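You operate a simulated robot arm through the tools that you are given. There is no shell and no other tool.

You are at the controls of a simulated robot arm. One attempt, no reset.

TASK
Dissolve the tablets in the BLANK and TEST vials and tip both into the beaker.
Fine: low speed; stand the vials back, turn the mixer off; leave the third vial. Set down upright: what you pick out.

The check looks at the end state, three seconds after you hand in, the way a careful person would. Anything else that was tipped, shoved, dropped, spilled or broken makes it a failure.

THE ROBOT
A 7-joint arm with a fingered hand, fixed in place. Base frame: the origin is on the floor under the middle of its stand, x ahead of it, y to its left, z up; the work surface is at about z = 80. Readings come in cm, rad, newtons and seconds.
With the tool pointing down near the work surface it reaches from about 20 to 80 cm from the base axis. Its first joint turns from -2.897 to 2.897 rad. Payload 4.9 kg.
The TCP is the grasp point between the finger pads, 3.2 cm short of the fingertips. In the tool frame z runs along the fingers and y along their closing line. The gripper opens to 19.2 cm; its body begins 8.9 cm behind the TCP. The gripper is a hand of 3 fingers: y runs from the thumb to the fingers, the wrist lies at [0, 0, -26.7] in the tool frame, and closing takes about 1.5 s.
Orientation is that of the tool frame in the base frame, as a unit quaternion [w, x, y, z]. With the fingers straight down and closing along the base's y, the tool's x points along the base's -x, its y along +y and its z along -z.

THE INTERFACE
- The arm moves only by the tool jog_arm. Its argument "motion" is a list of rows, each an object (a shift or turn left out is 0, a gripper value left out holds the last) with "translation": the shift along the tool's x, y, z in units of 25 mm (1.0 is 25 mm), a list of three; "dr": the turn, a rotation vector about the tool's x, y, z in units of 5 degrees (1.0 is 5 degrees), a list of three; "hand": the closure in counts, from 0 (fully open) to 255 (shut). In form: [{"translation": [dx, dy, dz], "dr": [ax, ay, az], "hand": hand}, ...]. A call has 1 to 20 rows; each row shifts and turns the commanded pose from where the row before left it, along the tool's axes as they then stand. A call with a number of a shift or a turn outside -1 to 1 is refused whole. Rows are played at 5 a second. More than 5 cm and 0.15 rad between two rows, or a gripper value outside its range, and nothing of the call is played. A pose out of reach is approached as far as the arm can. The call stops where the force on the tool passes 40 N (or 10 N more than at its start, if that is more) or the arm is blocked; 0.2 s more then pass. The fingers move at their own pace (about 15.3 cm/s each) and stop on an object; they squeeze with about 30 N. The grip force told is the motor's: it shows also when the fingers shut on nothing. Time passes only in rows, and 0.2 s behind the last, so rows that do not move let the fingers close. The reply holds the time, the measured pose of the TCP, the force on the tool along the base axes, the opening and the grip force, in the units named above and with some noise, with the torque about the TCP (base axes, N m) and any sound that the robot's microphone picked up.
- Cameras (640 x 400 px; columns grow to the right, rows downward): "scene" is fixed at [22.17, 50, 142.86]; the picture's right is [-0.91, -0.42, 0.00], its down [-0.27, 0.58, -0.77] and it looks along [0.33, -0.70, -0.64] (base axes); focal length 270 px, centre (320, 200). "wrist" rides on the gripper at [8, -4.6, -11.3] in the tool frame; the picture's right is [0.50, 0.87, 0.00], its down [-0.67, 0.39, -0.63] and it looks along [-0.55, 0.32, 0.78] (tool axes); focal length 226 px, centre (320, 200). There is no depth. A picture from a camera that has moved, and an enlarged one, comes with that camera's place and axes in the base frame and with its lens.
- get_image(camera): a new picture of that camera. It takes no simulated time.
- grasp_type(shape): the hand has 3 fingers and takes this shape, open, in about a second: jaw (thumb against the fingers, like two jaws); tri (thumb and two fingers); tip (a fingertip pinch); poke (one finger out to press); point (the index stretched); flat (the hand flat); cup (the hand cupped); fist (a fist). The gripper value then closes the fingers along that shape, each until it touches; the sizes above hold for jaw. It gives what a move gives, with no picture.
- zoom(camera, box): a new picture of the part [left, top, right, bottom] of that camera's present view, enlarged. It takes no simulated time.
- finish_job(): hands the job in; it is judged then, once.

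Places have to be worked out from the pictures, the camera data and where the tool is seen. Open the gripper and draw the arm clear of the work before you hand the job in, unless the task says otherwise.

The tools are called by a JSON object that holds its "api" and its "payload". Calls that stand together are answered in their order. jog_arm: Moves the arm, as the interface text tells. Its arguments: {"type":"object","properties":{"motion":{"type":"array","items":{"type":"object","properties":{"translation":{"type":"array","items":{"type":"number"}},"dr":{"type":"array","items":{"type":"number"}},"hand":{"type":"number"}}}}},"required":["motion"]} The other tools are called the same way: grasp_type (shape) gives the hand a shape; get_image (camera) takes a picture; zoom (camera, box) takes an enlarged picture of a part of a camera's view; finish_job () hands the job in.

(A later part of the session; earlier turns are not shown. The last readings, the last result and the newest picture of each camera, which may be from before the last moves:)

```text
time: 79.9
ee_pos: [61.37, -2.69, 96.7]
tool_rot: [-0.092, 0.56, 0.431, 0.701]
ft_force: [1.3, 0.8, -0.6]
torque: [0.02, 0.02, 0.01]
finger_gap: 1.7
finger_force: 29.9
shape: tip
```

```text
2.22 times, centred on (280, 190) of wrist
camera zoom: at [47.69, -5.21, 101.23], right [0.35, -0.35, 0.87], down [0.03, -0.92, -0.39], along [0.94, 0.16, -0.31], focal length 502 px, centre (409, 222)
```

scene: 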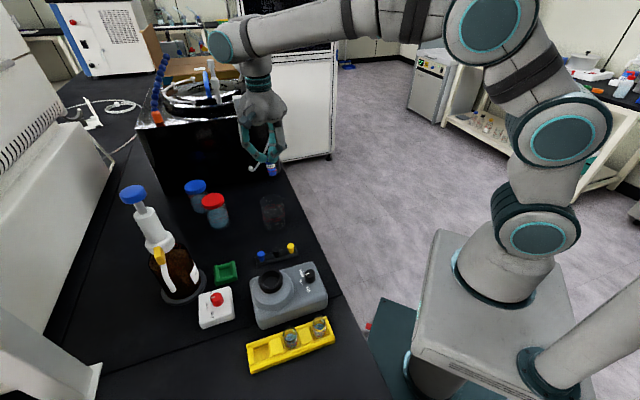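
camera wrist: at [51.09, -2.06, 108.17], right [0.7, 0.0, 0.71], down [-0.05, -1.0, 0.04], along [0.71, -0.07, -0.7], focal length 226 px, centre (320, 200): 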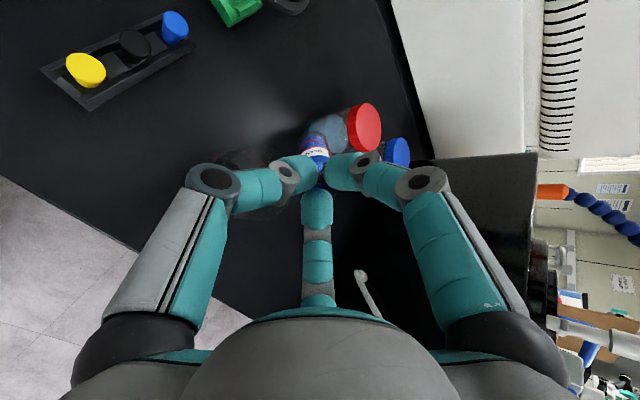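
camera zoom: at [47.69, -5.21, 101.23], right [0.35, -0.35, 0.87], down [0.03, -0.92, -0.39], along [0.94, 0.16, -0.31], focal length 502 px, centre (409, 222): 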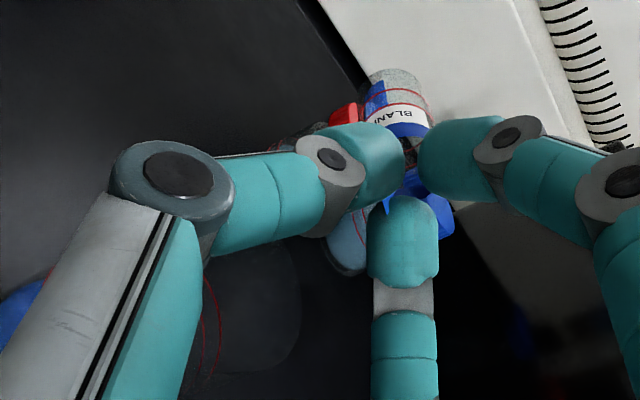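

The blue solution is landing in the beaker with nothing outside it. I'll continue past horizontal to about 115° to empty the vial.

{"api": "jog_arm", "payload": {"motion": [{"dr": [-0.25, 0.433, 0]}, {"dr": [-0.25, 0.433, 0]}, {"dr": [-0.25, 0.433, 0]}, {"dr": [-0.25, 0.433, 0]}, {"dr": [-0.25, 0.433, 0]}, {"dr": [-0.25, 0.433, 0]}, {}, {"dr": [-0.25, 0.433, 0]}, {"dr": [-0.25, 0.433, 0]}, {"dr": [-0.25, 0.433, 0]}, {"dr": [-0.25, 0.433, 0]}, {}, {}, {}, {}, {}]}}

{"api": "zoom", "payload": {"camera": "scene", "box": [220, 140, 310, 240]}}

{"api": "zoom", "payload": {"camera": "wrist", "box": [220, 100, 380, 240]}}

```text
time: 83.3
ee_pos: [61.51, -2.85, 96.58]
tool_rot: [-0.111, 0.426, 0.327, 0.836]
ft_force: [0.2, -0.2, 0.5]
torque: [-0.03, 0.0, -0.02]
finger_gap: 1.67
finger_force: 30.2
shape: tip
```

```text
4.00 times, centred on (265, 190) of scene
camera zoom: at [22.17, 50.0, 142.86], right [-0.91, -0.42, 0.0], down [-0.27, 0.58, -0.77], along [0.33, -0.7, -0.64], focal length 1079 px, centre (540, 240)
```

zoom: 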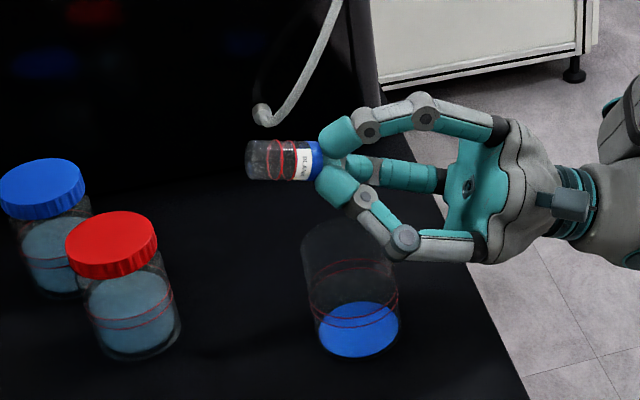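

```text
2.86 times, centred on (300, 170) of wrist
camera zoom: at [47.1, -5.9, 95.97], right [0.09, -0.61, 0.78], down [0.19, -0.76, -0.62], along [0.98, 0.21, 0.04], focal length 646 px, centre (377, 286)
```

zoom: 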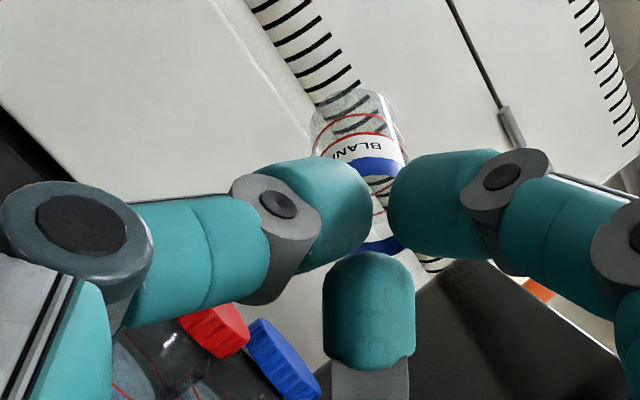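

BLANK is empty at 115° and the blue solution is all in the beaker, with nothing on the bench. I'll tilt back to 65°, raise, then return to upright.

{"api": "jog_arm", "payload": {"motion": [{}, {}, {"dr": [0.5, -0.866, 0]}, {"dr": [0.5, -0.866, 0]}, {"dr": [0.5, -0.866, 0]}, {"dr": [0.5, -0.866, 0]}, {"dr": [0.5, -0.866, 0]}, {"dr": [0.5, -0.866, 0]}, {"dr": [0.5, -0.866, 0]}, {"dr": [0.5, -0.866, 0]}, {"dr": [0.5, -0.866, 0]}, {"dr": [0.5, -0.866, 0]}, {"translation": [0.707, 0.408, -0.381]}, {"translation": [0.707, 0.408, -0.381]}, {"translation": [0.707, 0.408, -0.381]}, {"translation": [0.707, 0.408, -0.381]}, {}]}}

{"api": "jog_arm", "payload": {"motion": [{"dr": [0.5, -0.866, 0]}, {"dr": [0.5, -0.866, 0]}, {"dr": [0.5, -0.866, 0]}, {"dr": [0.5, -0.866, 0]}, {"dr": [0.5, -0.866, 0]}, {"dr": [0.5, -0.866, 0]}, {"dr": [0.5, -0.866, 0]}, {"dr": [0.5, -0.866, 0]}, {"dr": [0.5, -0.866, 0]}, {"dr": [0.5, -0.866, 0]}, {"dr": [0.5, -0.866, 0]}, {"dr": [0.5, -0.866, 0]}, {"dr": [0.5, -0.866, 0]}, {}]}}

{"api": "zoom", "payload": {"camera": "scene", "box": [180, 110, 330, 260]}}

{"api": "get_image", "payload": {"camera": "wrist"}}

```text
time: 86.9
ee_pos: [61.35, -2.85, 105.6]
tool_rot: [-0.07, 0.669, 0.513, 0.534]
ft_force: [0.0, 0.1, -0.4]
torque: [-0.01, 0.01, 0.01]
finger_gap: 1.71
finger_force: 29.7
shape: tip
```

```text
time: 89.9
ee_pos: [61.39, -2.71, 105.65]
tool_rot: [0.0, 0.793, 0.609, 0.001]
ft_force: [0.1, -0.4, -0.2]
torque: [-0.01, -0.02, 0.03]
finger_gap: 1.69
finger_force: 30.1
shape: tip
```

```text
2.67 times, centred on (255, 185) of scene
camera zoom: at [22.17, 50.0, 142.86], right [-0.91, -0.42, 0.0], down [-0.27, 0.58, -0.77], along [0.33, -0.7, -0.64], focal length 720 px, centre (493, 240)
```

zoom: 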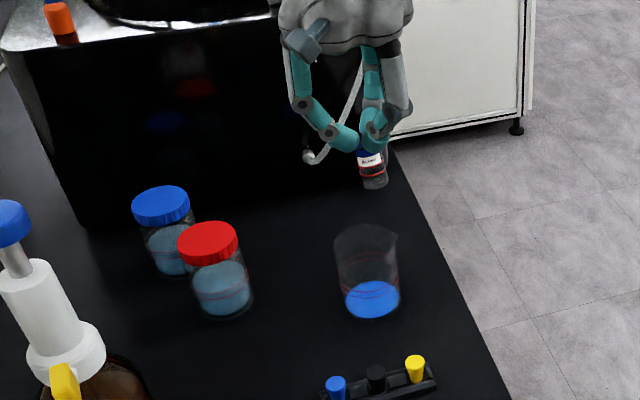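

```text
taken
camera wrist: at [58.87, 6.04, 116.95], right [0.97, 0.26, 0.0], down [0.2, -0.75, 0.63], along [0.16, -0.61, -0.78], focal length 226 px, centre (320, 200)
```

wrist: 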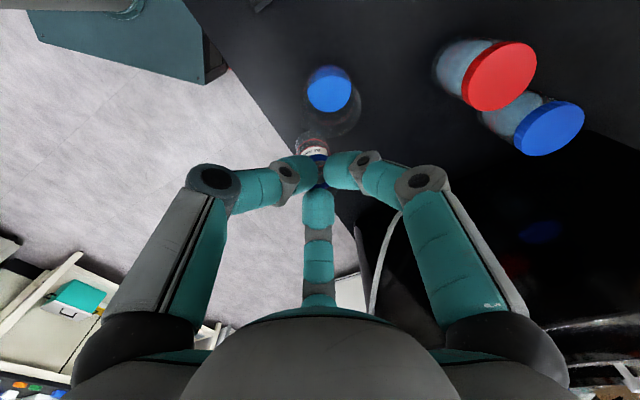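

The empty BLANK vial is upright again and the beaker holds the blue solution. I'll turn the hand back to the grasp yaw (15°), then carry the vial back above its slot.

{"api": "jog_arm", "payload": {"motion": [{"dr": [0, 0, -1]}, {"dr": [0, 0, -1]}, {"dr": [0, 0, -1]}, {"dr": [0, 0, -1]}, {"dr": [0, 0, -1]}, {"dr": [0, 0, -1]}, {"dr": [0, 0, -1]}, {"dr": [0, 0, -1]}, {"dr": [0, 0, -1]}, {"dr": [0, 0, -1]}, {"dr": [0, 0, -1]}, {"dr": [0, 0, -1]}, {"dr": [0, 0, -1]}, {"dr": [0, 0, -1]}, {"dr": [0, 0, -1]}, {"dr": [0, 0, -1]}, {"dr": [0, 0, -1]}, {"dr": [0, 0, -1]}, {}]}}

{"api": "jog_arm", "payload": {"motion": [{"translation": [0.302, 0.342, 0]}, {"translation": [0.604, 0.683, 0]}, {"translation": [0.604, 0.683, 0]}, {"translation": [0.604, 0.683, 0]}, {"translation": [0.604, 0.683, 0]}, {"translation": [0.604, 0.683, 0]}, {"translation": [0.604, 0.683, 0]}, {"translation": [0.604, 0.683, 0]}, {"translation": [0.604, 0.683, 0]}, {"translation": [0.604, 0.683, 0]}, {"translation": [0.604, 0.683, 0]}, {"translation": [0.604, 0.683, 0]}, {"translation": [0.604, 0.683, 0]}, {"translation": [0.604, 0.683, 0]}, {"translation": [0.604, 0.683, 0]}, {"translation": [0.604, 0.683, 0]}, {"translation": [0.604, 0.683, 0]}, {"translation": [0.604, 0.683, 0]}, {"translation": [0.302, 0.342, 0]}, {}]}}

{"api": "zoom", "payload": {"camera": "wrist", "box": [240, 40, 400, 240]}}

{"api": "get_image", "payload": {"camera": "scene"}}

```text
time: 93.9
ee_pos: [61.54, -2.69, 105.51]
tool_rot: [0.001, 0.13, 0.992, 0.001]
ft_force: [-0.2, -0.1, 0.1]
torque: [-0.02, -0.03, 0.0]
finger_gap: 1.67
finger_force: 30.1
shape: tip
```

```text
time: 98.1
ee_pos: [43.09, 33.91, 105.49]
tool_rot: [0.001, 0.13, 0.991, 0.002]
ft_force: [-0.2, -0.6, -0.6]
torque: [-0.03, 0.0, 0.0]
finger_gap: 1.67
finger_force: 30.1
shape: tip
```

```text
2.00 times, centred on (320, 140) of wrist
camera zoom: at [34.04, 31.51, 116.88], right [-0.26, 0.97, 0.0], down [0.75, 0.2, 0.63], along [0.61, 0.17, -0.77], focal length 452 px, centre (320, 320)
```

zoom: 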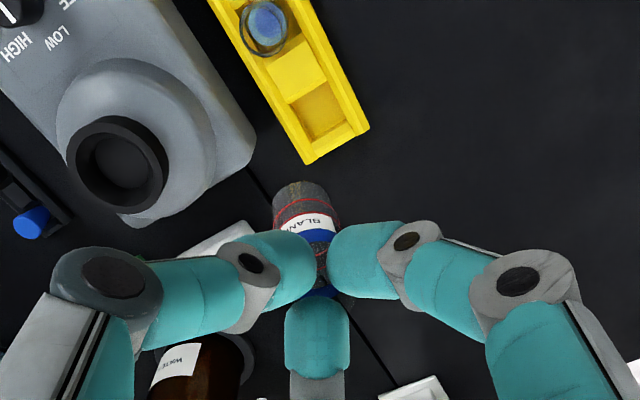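

```text
taken
```

scene: 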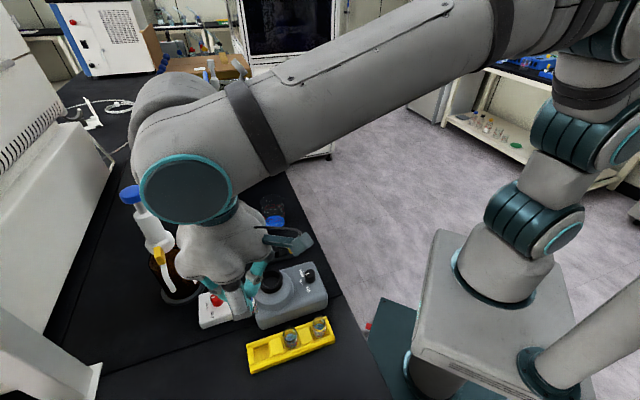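

The vial looks slightly leaned in the fingers, so I'll zoom in to check before inserting it.

{"api": "zoom", "payload": {"camera": "wrist", "box": [280, 110, 360, 200]}}

{"api": "zoom", "payload": {"camera": "scene", "box": [200, 260, 300, 340]}}

```text
4.44 times, centred on (320, 155) of wrist
camera zoom: at [34.04, 31.51, 116.88], right [-0.26, 0.97, 0.0], down [0.75, 0.2, 0.63], along [0.61, 0.17, -0.77], focal length 1005 px, centre (320, 400)
```

zoom: 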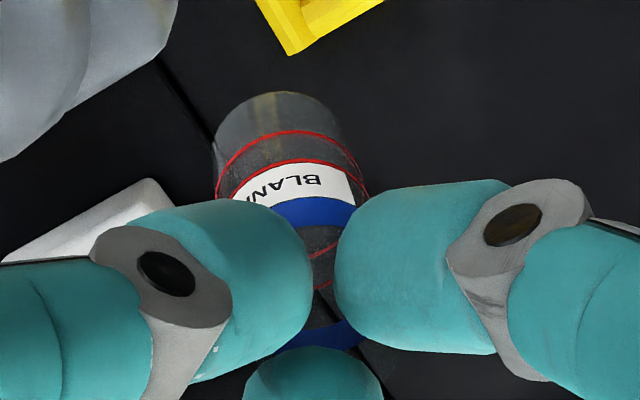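

```text
5.00 times, centred on (250, 300) of scene
camera zoom: at [22.17, 50.0, 142.86], right [-0.91, -0.42, 0.0], down [-0.27, 0.58, -0.77], along [0.33, -0.7, -0.64], focal length 1349 px, centre (670, -300)
```

zoom: 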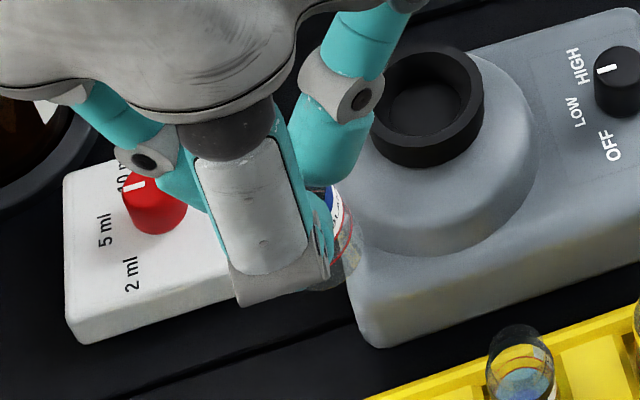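

The vial has tilted some degrees in the grip, probably from the cup. To measure it I'll roll the hand 60° so the scene camera can see the vial between two fingers.

{"api": "jog_arm", "payload": {"motion": [{"dr": [0, 0, 1]}, {"dr": [0, 0, 1]}, {"dr": [0, 0, 1]}, {"dr": [0, 0, 1]}, {"dr": [0, 0, 1]}, {"dr": [0, 0, 1]}, {"dr": [0, 0, 1]}, {"dr": [0, 0, 1]}, {"dr": [0, 0, 1]}, {"dr": [0, 0, 1]}, {"dr": [0, 0, 1]}, {"dr": [0, 0, 1]}, {}]}}

{"api": "zoom", "payload": {"camera": "scene", "box": [200, 240, 300, 330]}}

{"api": "zoom", "payload": {"camera": "wrist", "box": [280, 110, 360, 200]}}

```text
time: 100.9
ee_pos: [43.04, 33.92, 105.76]
tool_rot: [0.0, 0.609, 0.793, 0.001]
ft_force: [0.4, -0.2, -0.9]
torque: [-0.03, -0.01, -0.01]
finger_gap: 1.69
finger_force: 29.7
shape: tip
```

```text
4.44 times, centred on (250, 285) of scene
camera zoom: at [22.17, 50.0, 142.86], right [-0.91, -0.42, 0.0], down [-0.27, 0.58, -0.77], along [0.33, -0.7, -0.64], focal length 1199 px, centre (631, -178)
```

zoom: 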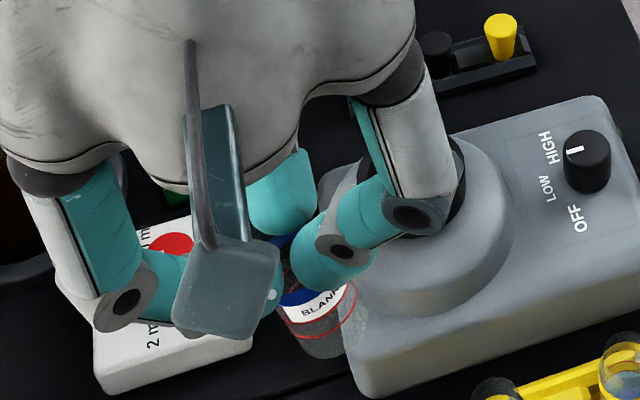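

```text
4.44 times, centred on (320, 155) of wrist
camera zoom: at [36.5, 40.32, 116.93], right [0.71, 0.71, 0.0], down [0.55, -0.55, 0.63], along [0.45, -0.45, -0.78], focal length 1005 px, centre (320, 400)
```

zoom: 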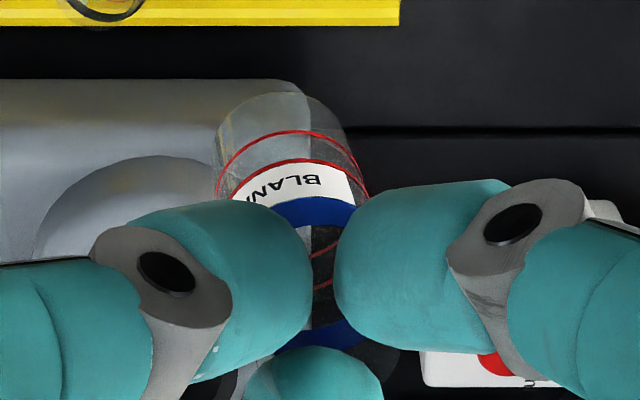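

{"api": "zoom", "payload": {"camera": "scene", "box": [255, 285, 290, 325]}}

{"api": "zoom", "payload": {"camera": "wrist", "box": [295, 120, 345, 190]}}

```text
10.00 times, centred on (272, 305) of scene
camera zoom: at [22.17, 50.0, 142.86], right [-0.91, -0.42, 0.0], down [-0.27, 0.58, -0.77], along [0.33, -0.7, -0.64], focal length 2699 px, centre (795, -850)
```

zoom: 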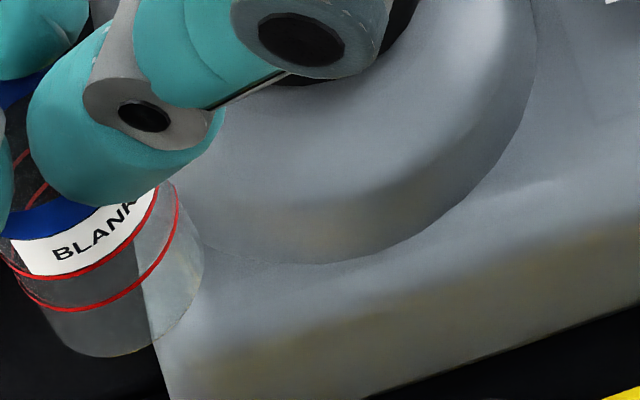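

```text
5.71 times, centred on (320, 155) of wrist
camera zoom: at [36.5, 40.32, 116.93], right [0.71, 0.71, 0.0], down [0.55, -0.55, 0.63], along [0.45, -0.45, -0.78], focal length 1292 px, centre (320, 457)
```

zoom: 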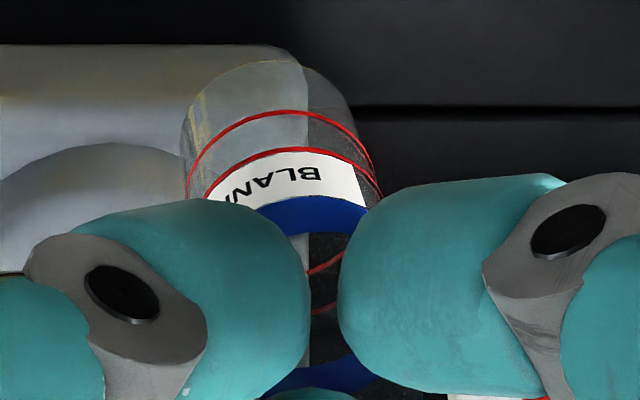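

The vial leans about 11° with its bottom toward the thumb. If the thumb points to the free side of the rack (yaw 135°), I can tilt the hand to hold the vial vertical without crowding the mixer, so I'll see if that roll is reachable.

{"api": "jog_arm", "payload": {"motion": [{"dr": [0, 0, 1]}, {"dr": [0, 0, 1]}, {"dr": [0, 0, 1]}, {"dr": [0, 0, 1]}, {"dr": [0, 0, 1]}, {"dr": [0, 0, 1]}, {"dr": [0, 0, 1]}, {"dr": [0, 0, 1]}, {"dr": [0, 0, 1]}, {"dr": [0, 0, 1]}, {"dr": [0, 0, 1]}, {"dr": [0, 0, 1]}, {}]}}

{"api": "zoom", "payload": {"camera": "scene", "box": [200, 240, 300, 330]}}

```text
time: 103.7
ee_pos: [43.08, 33.91, 105.64]
tool_rot: [0.0, 0.924, 0.383, 0.0]
ft_force: [-0.1, 0.2, -1.0]
torque: [0.0, 0.03, -0.03]
finger_gap: 1.67
finger_force: 29.9
shape: tip
```

```text
4.44 times, centred on (250, 285) of scene
camera zoom: at [22.17, 50.0, 142.86], right [-0.91, -0.42, 0.0], down [-0.27, 0.58, -0.77], along [0.33, -0.7, -0.64], focal length 1199 px, centre (631, -178)
```

zoom: 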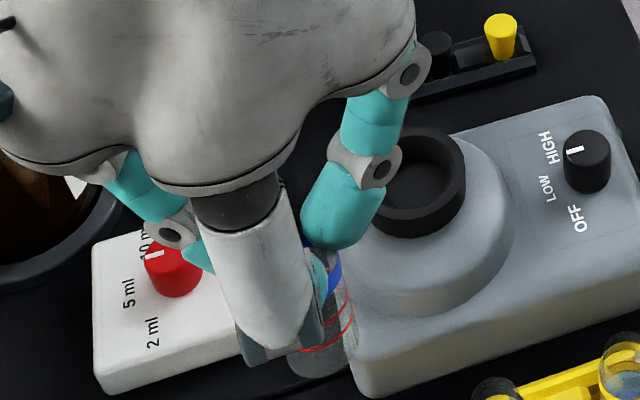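

That roll is reachable. I'll tilt the hand 11° (thumb down) so the vial hangs vertical, and check with both cameras.

{"api": "jog_arm", "payload": {"motion": [{"dr": [-0.7, 0, 0]}, {"dr": [-0.8, 0, 0]}, {"dr": [-0.7, 0, 0]}, {}]}}

{"api": "zoom", "payload": {"camera": "scene", "box": [235, 270, 305, 330]}}

{"api": "get_image", "payload": {"camera": "wrist"}}

{"api": "zoom", "payload": {"camera": "wrist", "box": [260, 60, 380, 200]}}

```text
time: 104.7
ee_pos: [43.2, 34.03, 105.58]
tool_rot: [0.089, 0.92, 0.381, 0.037]
ft_force: [-0.7, -0.2, -0.8]
torque: [0.01, -0.02, -0.02]
finger_gap: 1.67
finger_force: 30.4
shape: tip
```

```text
6.67 times, centred on (270, 300) of scene
camera zoom: at [22.17, 50.0, 142.86], right [-0.91, -0.42, 0.0], down [-0.27, 0.58, -0.77], along [0.33, -0.7, -0.64], focal length 1799 px, centre (653, -467)
```

zoom: 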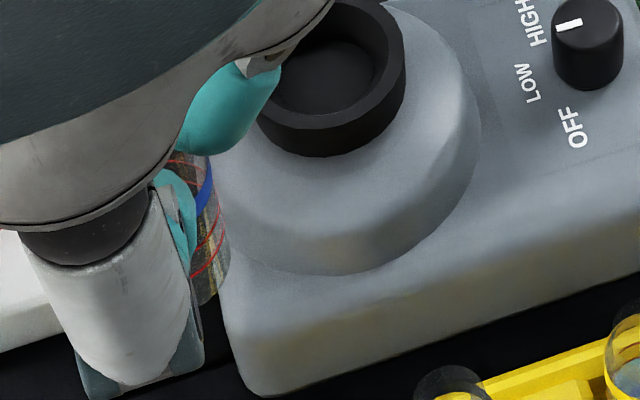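

```text
taken
camera wrist: at [43.91, 44.22, 115.86], right [0.95, -0.25, 0.17], down [-0.29, -0.66, 0.69], along [-0.06, -0.71, -0.7], focal length 226 px, centre (320, 200)
```

wrist: 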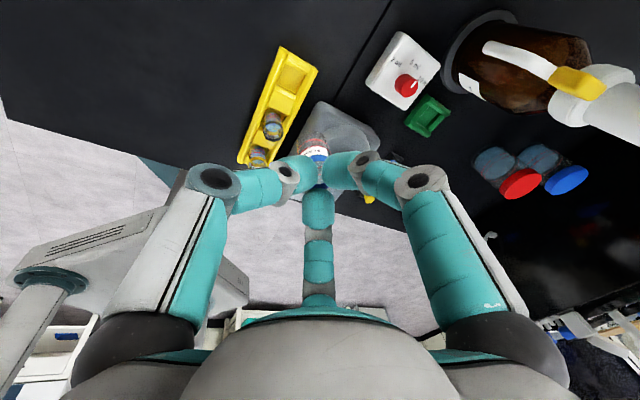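

```text
2.86 times, centred on (320, 130) of wrist
camera zoom: at [43.91, 44.22, 115.86], right [0.95, -0.25, 0.17], down [-0.29, -0.66, 0.69], along [-0.06, -0.71, -0.7], focal length 646 px, centre (320, 400)
```

zoom: 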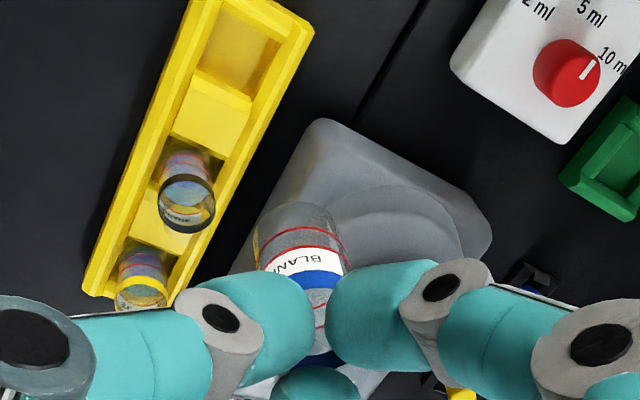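

The vial is now within about 2–3° of vertical. I'll shift its bottom over the empty slot and descend to just above the rack for a look.

{"api": "jog_arm", "payload": {"motion": [{"translation": [0.025, -0.208, -0.04]}, {"translation": [0, -0.154, 0.792]}, {"translation": [0, -0.154, 0.792]}, {"translation": [0, -0.154, 0.792]}, {"translation": [0, -0.154, 0.792]}, {"translation": [0, -0.154, 0.792]}, {"translation": [0, -0.154, 0.792]}, {}]}}

{"api": "get_image", "payload": {"camera": "wrist"}}

{"api": "zoom", "payload": {"camera": "wrist", "box": [240, 80, 380, 220]}}

{"api": "zoom", "payload": {"camera": "scene", "box": [210, 280, 330, 390]}}

```text
time: 106.5
ee_pos: [42.79, 34.42, 93.53]
tool_rot: [0.088, 0.92, 0.38, 0.038]
ft_force: [-0.1, 0.1, -0.3]
torque: [0.02, 0.01, -0.02]
finger_gap: 1.7
finger_force: 29.9
shape: tip
```

```text
taken
camera wrist: at [43.55, 44.65, 103.76], right [0.95, -0.25, 0.17], down [-0.29, -0.66, 0.69], along [-0.06, -0.71, -0.7], focal length 226 px, centre (320, 200)
```

wrist: 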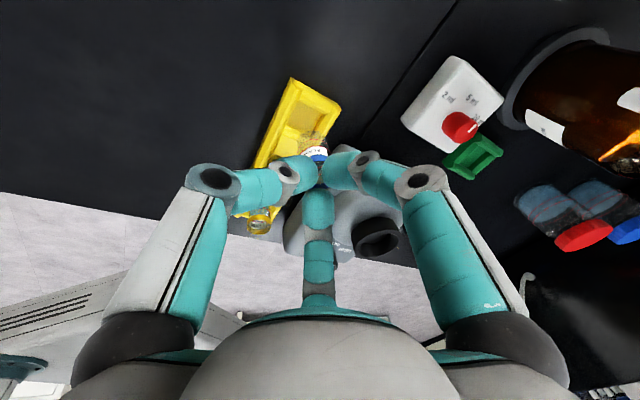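

```text
2.86 times, centred on (310, 150) of wrist
camera zoom: at [43.55, 44.65, 103.76], right [0.95, -0.25, 0.17], down [-0.29, -0.66, 0.69], along [-0.06, -0.71, -0.7], focal length 646 px, centre (349, 343)
```

zoom: 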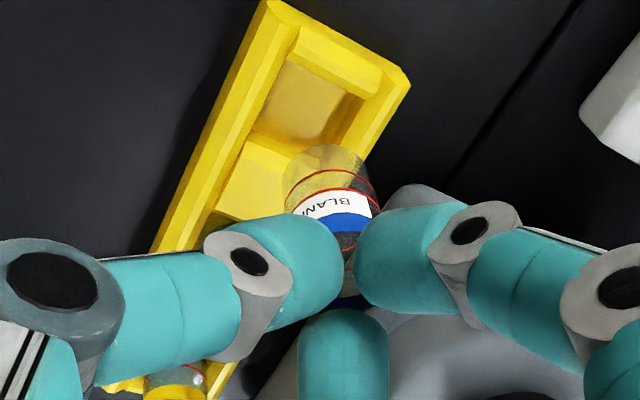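

```text
3.64 times, centred on (270, 335) of scene
camera zoom: at [22.17, 50.0, 142.86], right [-0.91, -0.42, 0.0], down [-0.27, 0.58, -0.77], along [0.33, -0.7, -0.64], focal length 981 px, centre (502, -291)
```

zoom: 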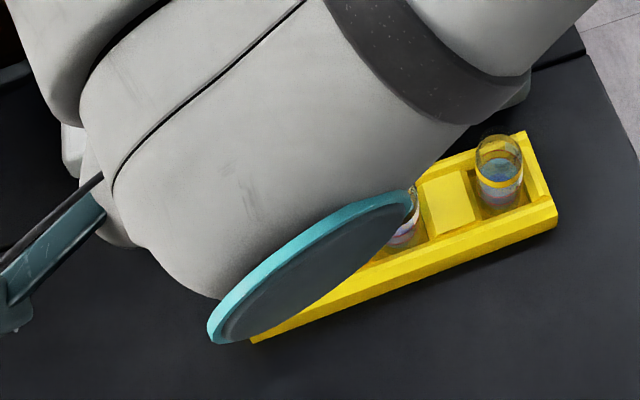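

The slot and vial bottom line up to within a few millimetres. I'll go down another 2.3 cm, just to the slot mouth, and re-check.

{"api": "jog_arm", "payload": {"motion": [{"translation": [0, -0.06, 0.3]}, {"translation": [0, -0.06, 0.3]}, {"translation": [0, -0.06, 0.3]}, {}]}}

{"api": "zoom", "payload": {"camera": "wrist", "box": [270, 90, 370, 190]}}

```text
time: 107.5
ee_pos: [42.89, 34.37, 91.09]
tool_rot: [0.089, 0.92, 0.381, 0.038]
ft_force: [-0.2, -0.8, 0.4]
torque: [-0.01, -0.01, 0.01]
finger_gap: 1.7
finger_force: 29.9
shape: tip
```

```text
4.00 times, centred on (320, 140) of wrist
camera zoom: at [43.58, 44.62, 101.42], right [0.95, -0.25, 0.17], down [-0.29, -0.66, 0.69], along [-0.06, -0.71, -0.7], focal length 904 px, centre (320, 440)
```

zoom: 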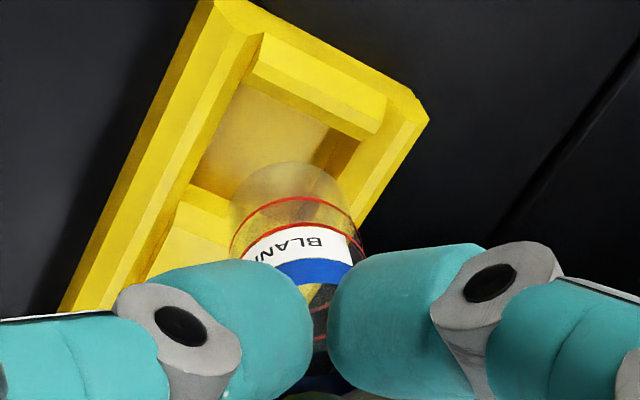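

The alignment is within 2 mm. I'll nudge slightly and lower in small steps into the slot, watching for contact.

{"api": "jog_arm", "payload": {"motion": [{"translation": [-0.03, -0.05, 0]}, {"translation": [0, -0.03, 0.15]}, {"translation": [0, -0.03, 0.15]}, {"translation": [0, -0.03, 0.15]}, {"translation": [0, -0.03, 0.15]}, {}]}}

{"api": "zoom", "payload": {"camera": "wrist", "box": [270, 90, 370, 190]}}

```text
time: 108.9
ee_pos: [42.68, 34.47, 89.7]
tool_rot: [0.088, 0.92, 0.381, 0.037]
ft_force: [0.3, -0.2, -0.5]
torque: [0.02, 0.0, -0.01]
finger_gap: 1.7
finger_force: 30.1
shape: tip
```

```text
4.00 times, centred on (320, 140) of wrist
camera zoom: at [43.4, 44.75, 99.88], right [0.95, -0.25, 0.17], down [-0.29, -0.66, 0.69], along [-0.06, -0.71, -0.7], focal length 904 px, centre (320, 440)
```

zoom: 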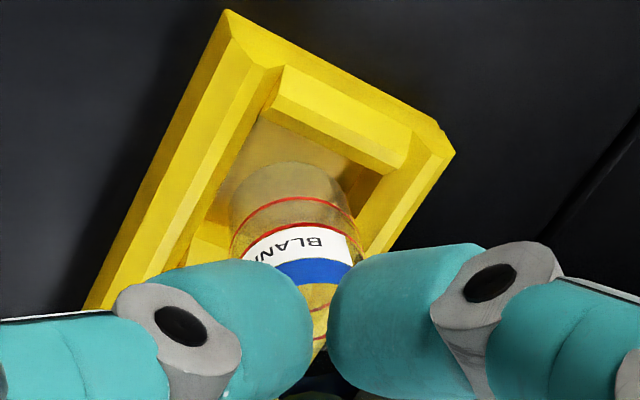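

It is entering the slot with no contact force. I'll continue down gently until it touches the floor.

{"api": "jog_arm", "payload": {"motion": [{"translation": [0, -0.02, 0.1]}, {"translation": [0, -0.02, 0.1]}, {"translation": [0, -0.02, 0.1]}, {}]}}

{"api": "zoom", "payload": {"camera": "wrist", "box": [270, 90, 370, 190]}}

```text
time: 109.9
ee_pos: [42.73, 34.44, 88.96]
tool_rot: [0.089, 0.92, 0.381, 0.037]
ft_force: [0.6, -0.3, -0.8]
torque: [0.02, -0.01, -0.02]
finger_gap: 1.71
finger_force: 29.9
shape: tip
```

```text
4.00 times, centred on (320, 140) of wrist
camera zoom: at [43.44, 44.75, 99.12], right [0.95, -0.25, 0.17], down [-0.29, -0.66, 0.69], along [-0.06, -0.71, -0.7], focal length 904 px, centre (320, 440)
```

zoom: 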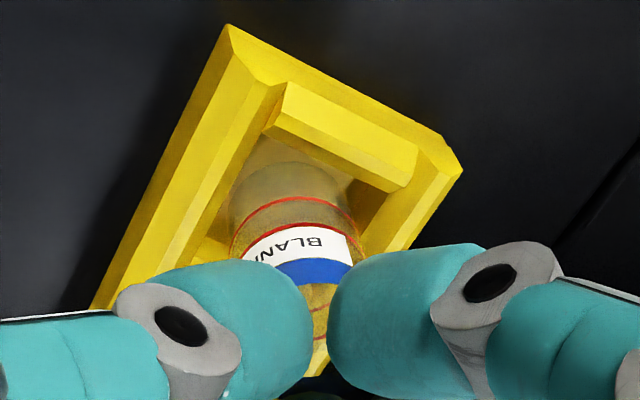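

{"api": "jog_arm", "payload": {"motion": [{"translation": [0, -0.012, 0.06]}, {"translation": [0, -0.012, 0.06]}, {"translation": [0, -0.012, 0.06]}, {}]}}

{"api": "zoom", "payload": {"camera": "wrist", "box": [270, 90, 370, 190]}}

{"api": "zoom", "payload": {"camera": "scene", "box": [210, 280, 330, 390]}}

```text
time: 110.9
ee_pos: [42.64, 34.44, 88.5]
tool_rot: [0.088, 0.92, 0.381, 0.037]
ft_force: [-0.2, -0.7, -0.2]
torque: [0.0, -0.01, 0.0]
finger_gap: 1.7
finger_force: 30.1
shape: tip
```

```text
4.00 times, centred on (320, 140) of wrist
camera zoom: at [43.37, 44.76, 98.73], right [0.95, -0.25, 0.17], down [-0.29, -0.66, 0.69], along [-0.06, -0.71, -0.7], focal length 904 px, centre (320, 440)
```

zoom: 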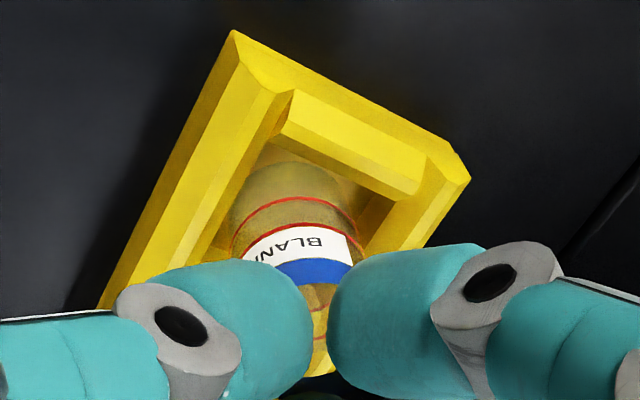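

```text
3.64 times, centred on (270, 335) of scene
camera zoom: at [22.17, 50.0, 142.86], right [-0.91, -0.42, 0.0], down [-0.27, 0.58, -0.77], along [0.33, -0.7, -0.64], focal length 981 px, centre (502, -291)
```

zoom: 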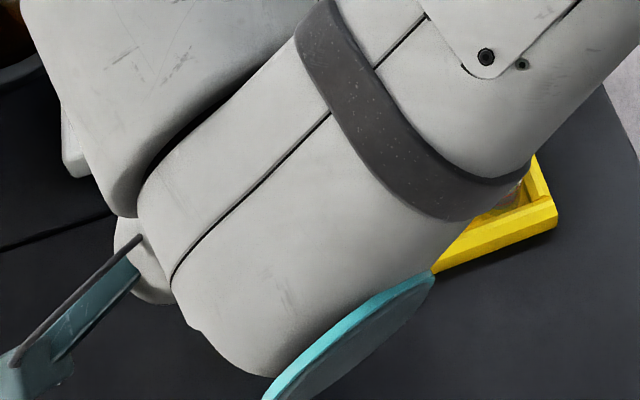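

{"api": "jog_arm", "payload": {"motion": [{"translation": [0, -0.008, 0.04]}, {"translation": [0, -0.008, 0.04]}, {"translation": [0, -0.008, 0.04]}, {}]}}

{"api": "zoom", "payload": {"camera": "wrist", "box": [270, 90, 370, 190]}}

```text
time: 111.9
ee_pos: [42.8, 34.56, 88.37]
tool_rot: [0.087, 0.919, 0.382, 0.039]
ft_force: [0.3, -2.8, 26.5]
torque: [-0.1, 0.02, 0.02]
finger_gap: 1.76
finger_force: 30.2
shape: tip
```

```text
4.00 times, centred on (320, 140) of wrist
camera zoom: at [43.43, 44.81, 98.66], right [0.95, -0.25, 0.17], down [-0.29, -0.66, 0.69], along [-0.06, -0.71, -0.7], focal length 904 px, centre (320, 440)
```

zoom: 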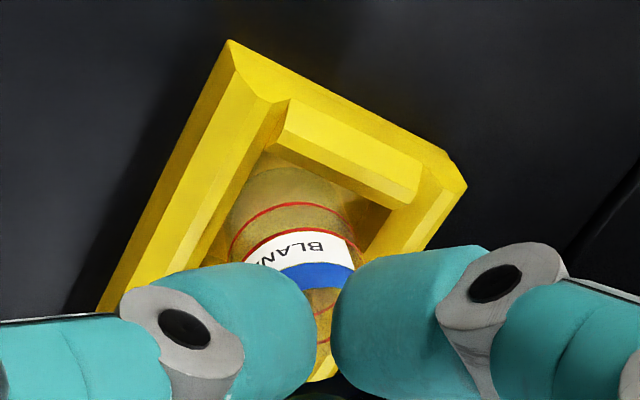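

Contact came at TCP z ≈ 88.4, at 26 N, so the vial is on the slot floor. I'll back off a couple of millimetres and check before releasing.

{"api": "jog_arm", "payload": {"motion": [{"translation": [0, 0.012, -0.06]}, {}]}}

{"api": "zoom", "payload": {"camera": "wrist", "box": [270, 90, 370, 190]}}

```text
time: 112.5
ee_pos: [42.65, 34.62, 88.46]
tool_rot: [0.088, 0.919, 0.382, 0.038]
ft_force: [3.0, 1.0, 23.0]
torque: [0.11, -0.1, 0.01]
finger_gap: 1.74
finger_force: 29.7
shape: tip
```

```text
4.00 times, centred on (320, 140) of wrist
camera zoom: at [43.42, 44.81, 98.64], right [0.95, -0.25, 0.17], down [-0.29, -0.66, 0.69], along [-0.06, -0.71, -0.7], focal length 904 px, centre (320, 440)
```

zoom: 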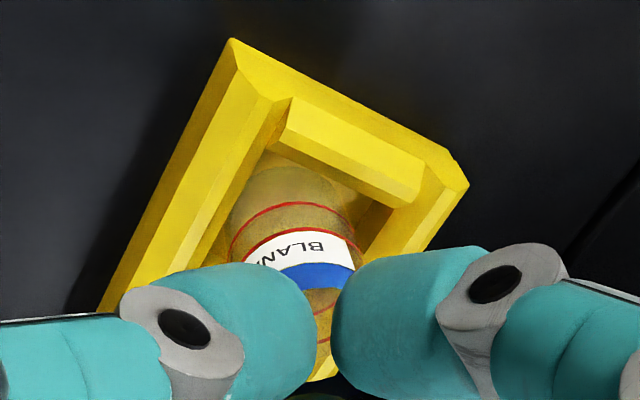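

{"api": "jog_arm", "payload": {"motion": [{"translation": [0, 0.012, -0.06]}, {}]}}

```text
time: 113.1
ee_pos: [42.57, 34.43, 88.39]
tool_rot: [0.089, 0.919, 0.381, 0.038]
ft_force: [3.5, 2.3, 10.2]
torque: [0.26, -0.12, 0.02]
finger_gap: 1.74
finger_force: 29.9
shape: tip
```

{"api": "jog_arm", "payload": {"motion": [{"translation": [0, 0.008, -0.04]}, {}, {"hand": 240}, {"hand": 230}, {"hand": 220}, {"hand": 212}, {"hand": 205}, {}, {}]}}

{"api": "zoom", "payload": {"camera": "wrist", "box": [250, 80, 390, 220]}}

```text
time: 115.1
ee_pos: [42.66, 34.47, 88.53]
tool_rot: [0.088, 0.92, 0.381, 0.037]
ft_force: [-0.3, -0.9, -0.3]
torque: [0.0, -0.02, 0.04]
finger_gap: 3.71
finger_force: 0.0
shape: tip
```

```text
2.86 times, centred on (320, 150) of wrist
camera zoom: at [43.39, 44.75, 98.84], right [0.95, -0.25, 0.17], down [-0.29, -0.66, 0.69], along [-0.06, -0.71, -0.7], focal length 646 px, centre (320, 343)
```

zoom: 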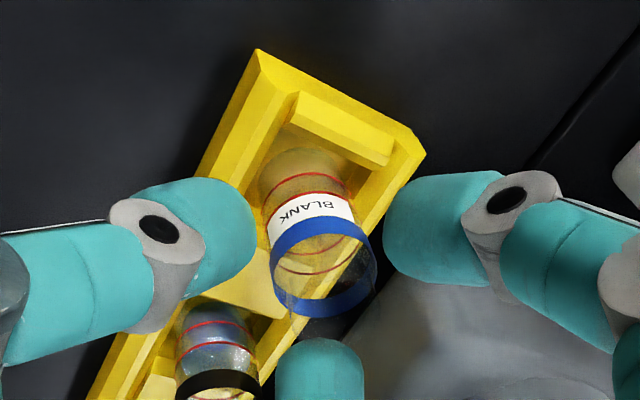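

BLANK is released and standing in its slot. I'll lift the open fingers vertically away and verify it stays upright.

{"api": "jog_arm", "payload": {"motion": [{"translation": [0, 0.03, -0.15]}, {"translation": [0, 0.06, -0.3]}, {"translation": [0, 0.1, -0.5]}, {"translation": [0, 0.15, -0.75]}, {"translation": [0, 0.15, -0.75]}, {"translation": [0, 0.15, -0.75]}, {}]}}

{"api": "zoom", "payload": {"camera": "wrist", "box": [240, 60, 400, 200]}}

{"api": "zoom", "payload": {"camera": "scene", "box": [210, 280, 350, 390]}}

```text
time: 116.7
ee_pos: [42.64, 34.38, 96.88]
tool_rot: [0.088, 0.92, 0.381, 0.038]
ft_force: [-0.3, 0.8, -0.5]
torque: [0.04, 0.0, -0.03]
finger_gap: 3.74
finger_force: 0.0
shape: tip
```

```text
2.86 times, centred on (320, 130) of wrist
camera zoom: at [43.36, 44.65, 107.12], right [0.95, -0.25, 0.17], down [-0.29, -0.66, 0.69], along [-0.06, -0.71, -0.7], focal length 646 px, centre (320, 400)
```

zoom: 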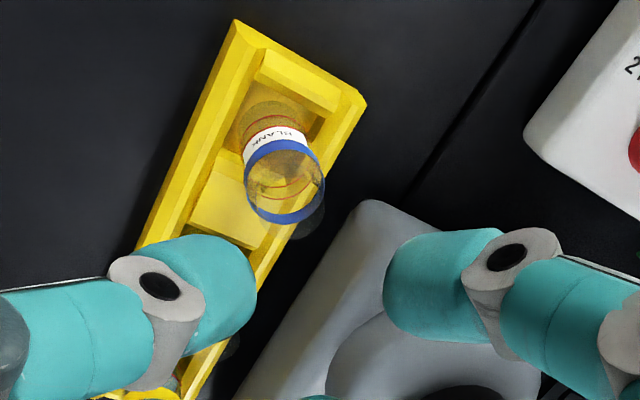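

```text
3.64 times, centred on (280, 335) of scene
camera zoom: at [22.17, 50.0, 142.86], right [-0.91, -0.42, 0.0], down [-0.27, 0.58, -0.77], along [0.33, -0.7, -0.64], focal length 981 px, centre (466, -291)
```

zoom: 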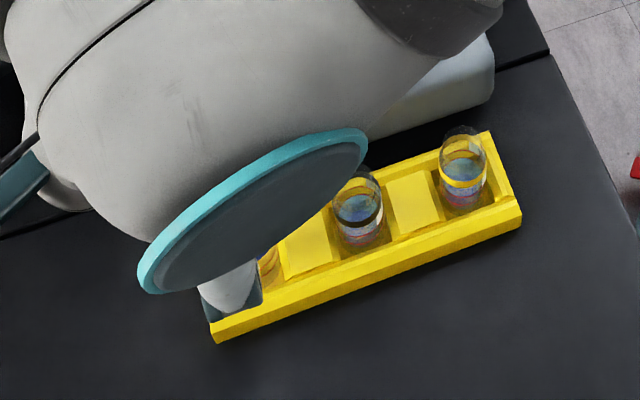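

BLANK stands upright in its slot. Before taking TEST, I want the exact cup centre, since the last contact was off-centre. I'll straighten the hand and put the camera directly above the cup.

{"api": "jog_arm", "payload": {"motion": [{"dr": [1, 0, 0]}, {"dr": [1, 0, 0]}, {"dr": [0.2, 0, -0.5]}, {"translation": [0, 0, -0.7], "dr": [0, 0, -1]}, {"translation": [0, 0, -0.7], "dr": [0, 0, -1]}, {"dr": [0, 0, -1]}, {"dr": [0, 0, -1]}, {"dr": [0, 0, -1]}, {"dr": [0, 0, -1]}, {"dr": [0, 0, -1]}, {"dr": [0, 0, -1]}, {"dr": [0, 0, -1]}, {"dr": [0, 0, -1]}, {"dr": [0, 0, -1]}, {"dr": [0, 0, -0.5]}, {}]}}

{"api": "jog_arm", "payload": {"motion": [{"translation": [-0.683, 0.189, 0]}, {"translation": [-0.683, 0.189, 0]}, {"translation": [-0.683, 0.189, 0]}, {"translation": [-0.683, 0.189, 0]}, {"translation": [-0.683, 0.189, 0]}, {"translation": [-0.683, 0.189, 0]}, {"translation": [-0.683, 0.189, 0]}, {"translation": [-0.683, 0.189, 0]}, {"translation": [-0.683, 0.189, 0]}, {"translation": [-0.683, 0.189, 0]}, {"translation": [-0.683, 0.189, 0]}, {"translation": [-0.683, 0.189, 0]}, {}]}}

{"api": "get_image", "payload": {"camera": "wrist"}}

{"api": "zoom", "payload": {"camera": "wrist", "box": [260, 0, 380, 75]}}

{"api": "zoom", "payload": {"camera": "scene", "box": [230, 230, 350, 380]}}

```text
time: 120.1
ee_pos: [42.61, 34.32, 100.38]
tool_rot: [0.0, 0.609, 0.794, 0.001]
ft_force: [-0.6, -0.2, 0.0]
torque: [-0.02, -0.01, -0.02]
finger_gap: 3.73
finger_force: 0.1
shape: tip
```

```text
time: 122.9
ee_pos: [53.38, 16.17, 100.23]
tool_rot: [0.001, 0.609, 0.793, 0.001]
ft_force: [-0.2, 0.5, 0.3]
torque: [0.0, -0.01, 0.01]
finger_gap: 3.74
finger_force: 0.1
shape: tip
```

```text
taken
camera wrist: at [46.7, 22.59, 111.44], right [0.71, 0.71, 0.0], down [0.55, -0.55, 0.63], along [0.45, -0.45, -0.78], focal length 226 px, centre (320, 200)
```

wrist: 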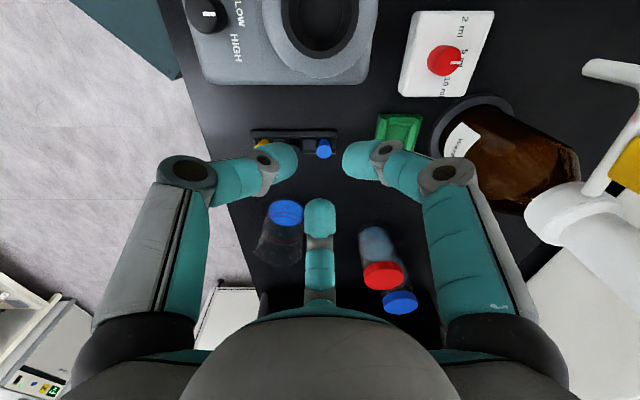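

```text
5.33 times, centred on (320, 38) of wrist
camera zoom: at [46.7, 22.59, 111.44], right [0.71, 0.71, 0.0], down [0.55, -0.55, 0.63], along [0.45, -0.45, -0.78], focal length 1206 px, centre (320, 1067)
```

zoom: 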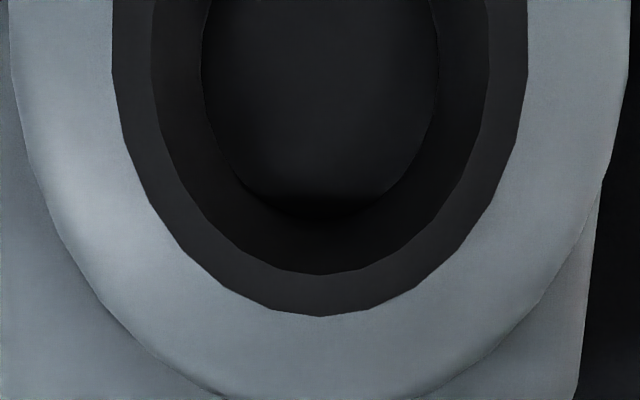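

```text
2.67 times, centred on (290, 305) of scene
camera zoom: at [22.17, 50.0, 142.86], right [-0.91, -0.42, 0.0], down [-0.27, 0.58, -0.77], along [0.33, -0.7, -0.64], focal length 720 px, centre (400, -80)
```

zoom: 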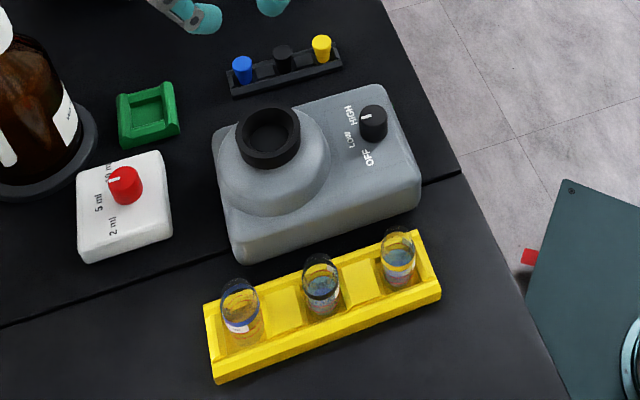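

The cup centre is (46.63, 22.66); my first placement was about 3 mm off. Now I'll put the camera over the TEST vial to get its exact position.

{"api": "jog_arm", "payload": {"motion": [{"translation": [0.358, -0.795, 0]}, {"translation": [0.358, -0.795, 0]}, {"translation": [0.358, -0.795, 0]}, {"translation": [0.358, -0.795, 0]}, {"translation": [0.358, -0.795, 0]}, {"translation": [0.358, -0.795, 0]}, {}]}}

{"api": "zoom", "payload": {"camera": "wrist", "box": [260, 0, 380, 75]}}

{"api": "zoom", "payload": {"camera": "wrist", "box": [320, 0, 520, 100]}}

```text
time: 124.5
ee_pos: [40.41, 18.12, 100.23]
tool_rot: [0.001, 0.608, 0.794, 0.001]
ft_force: [0.0, -0.3, -0.8]
torque: [-0.03, 0.02, 0.0]
finger_gap: 3.73
finger_force: 0.1
shape: tip
```

```text
5.33 times, centred on (320, 38) of wrist
camera zoom: at [33.78, 24.59, 111.46], right [0.71, 0.71, 0.0], down [0.55, -0.55, 0.63], along [0.45, -0.45, -0.78], focal length 1206 px, centre (320, 1067)
```

zoom: 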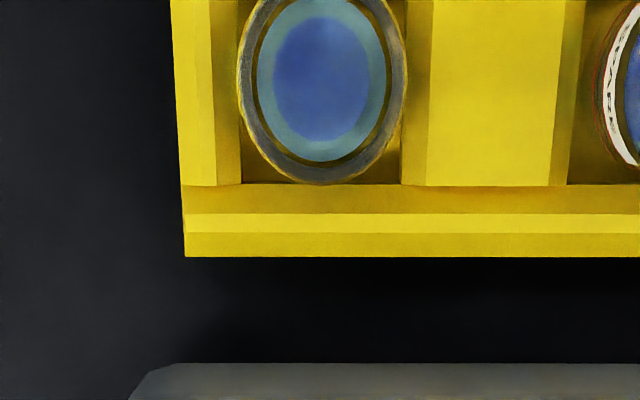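

```text
3.20 times, centred on (420, 50) of wrist
camera zoom: at [33.78, 24.59, 111.46], right [0.71, 0.71, 0.0], down [0.55, -0.55, 0.63], along [0.45, -0.45, -0.78], focal length 723 px, centre (0, 680)
```

zoom: 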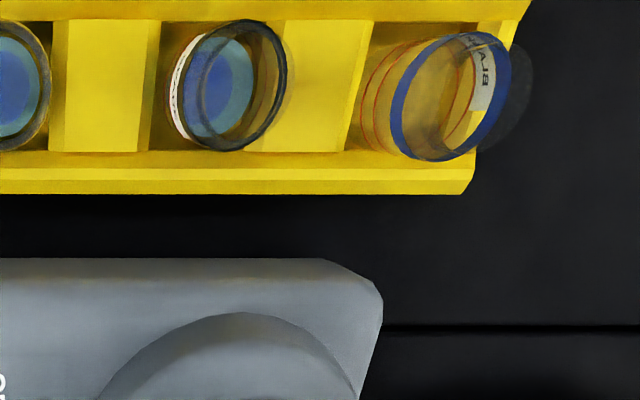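

TEST is at (33.74, 24.67). I'll turn back to the 15° grasp yaw, move above TEST and check alignment near rim height.

{"api": "jog_arm", "payload": {"motion": [{"dr": [0, 0, -1]}, {"dr": [0, 0, -1]}, {"dr": [0, 0, -1]}, {"dr": [0, 0, -1]}, {"dr": [0, 0, -1]}, {"dr": [0, 0, -1]}, {"dr": [0, 0, -1]}, {"dr": [0, 0, -1]}, {"dr": [0, 0, -1]}, {"dr": [0, 0, -1]}, {"dr": [0, 0, -1]}, {"dr": [0, 0, -1]}, {"translation": [0.804, 0.47, 0]}, {"translation": [0.804, 0.47, 0]}, {"translation": [0.804, 0.47, 0]}, {"translation": [0.804, 0.47, 0]}, {}]}}

{"api": "jog_arm", "payload": {"motion": [{"translation": [0, 0, 0.8]}, {"translation": [0, 0, 0.8]}, {"translation": [0, 0, 0.8]}, {"translation": [0, 0, 0.6]}, {"translation": [0, 0, 0.4]}, {}]}}

{"api": "zoom", "payload": {"camera": "wrist", "box": [240, 80, 400, 240]}}

{"api": "zoom", "payload": {"camera": "scene", "box": [240, 260, 360, 380]}}

```text
time: 128.1
ee_pos: [33.85, 24.87, 100.19]
tool_rot: [0.0, 0.129, 0.992, 0.001]
ft_force: [0.0, 0.1, -0.2]
torque: [-0.04, 0.03, 0.0]
finger_gap: 3.75
finger_force: 0.1
shape: tip
```

```text
time: 129.5
ee_pos: [34.03, 25.03, 91.69]
tool_rot: [0.0, 0.129, 0.992, 0.0]
ft_force: [-0.1, -0.1, -0.3]
torque: [0.02, -0.03, -0.02]
finger_gap: 3.74
finger_force: 0.0
shape: tip
```

```text
2.50 times, centred on (320, 160) of wrist
camera zoom: at [24.88, 22.43, 102.92], right [-0.26, 0.97, 0.0], down [0.75, 0.2, 0.63], along [0.61, 0.16, -0.77], focal length 565 px, centre (320, 300)
```

zoom: 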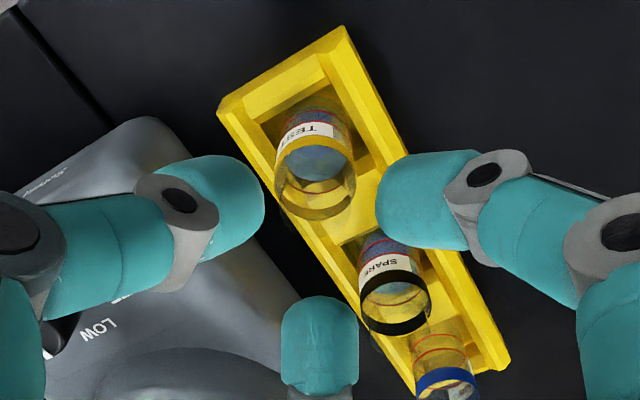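

```text
3.33 times, centred on (300, 320) of scene
camera zoom: at [22.17, 50.0, 142.86], right [-0.91, -0.42, 0.0], down [-0.27, 0.58, -0.77], along [0.33, -0.7, -0.64], focal length 900 px, centre (387, -200)
```

zoom: 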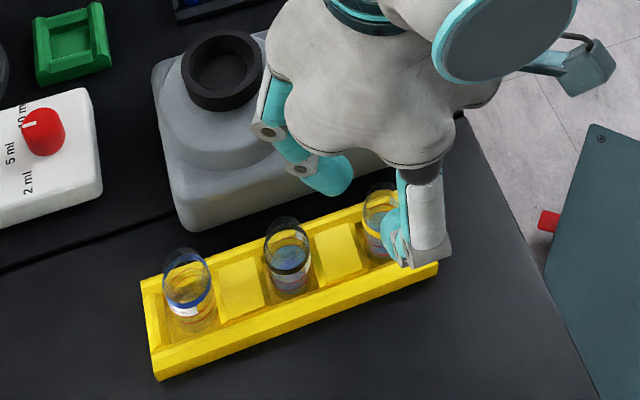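

TEST is aligned to within about 1 mm after a tiny shift. I'll lower the fingertips around it.

{"api": "jog_arm", "payload": {"motion": [{"translation": [0.015, -0.054, 0.3]}, {"translation": [0, 0, 0.35]}, {"translation": [0, 0, 0.35]}, {"translation": [0, 0, 0.28]}, {}]}}

{"api": "zoom", "payload": {"camera": "wrist", "box": [220, 80, 420, 260]}}

{"api": "zoom", "payload": {"camera": "scene", "box": [240, 260, 360, 380]}}

```text
time: 130.7
ee_pos: [33.89, 24.77, 88.48]
tool_rot: [0.0, 0.13, 0.992, 0.001]
ft_force: [-0.3, 0.4, -0.3]
torque: [0.01, 0.02, -0.04]
finger_gap: 3.72
finger_force: 0.0
shape: tip
```

```text
2.22 times, centred on (320, 170) of wrist
camera zoom: at [24.87, 22.29, 99.81], right [-0.26, 0.97, 0.0], down [0.75, 0.2, 0.63], along [0.61, 0.16, -0.77], focal length 502 px, centre (320, 267)
```

zoom: 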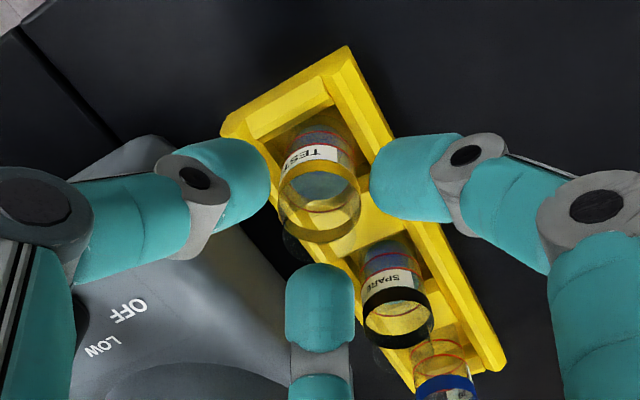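

```text
3.33 times, centred on (300, 320) of scene
camera zoom: at [22.17, 50.0, 142.86], right [-0.91, -0.42, 0.0], down [-0.27, 0.58, -0.77], along [0.33, -0.7, -0.64], focal length 900 px, centre (387, -200)
```

zoom: 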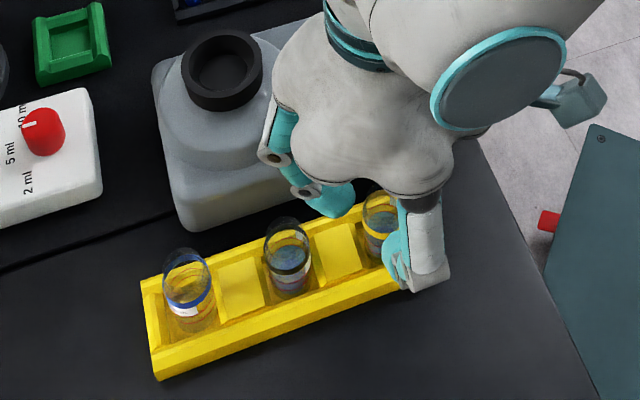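

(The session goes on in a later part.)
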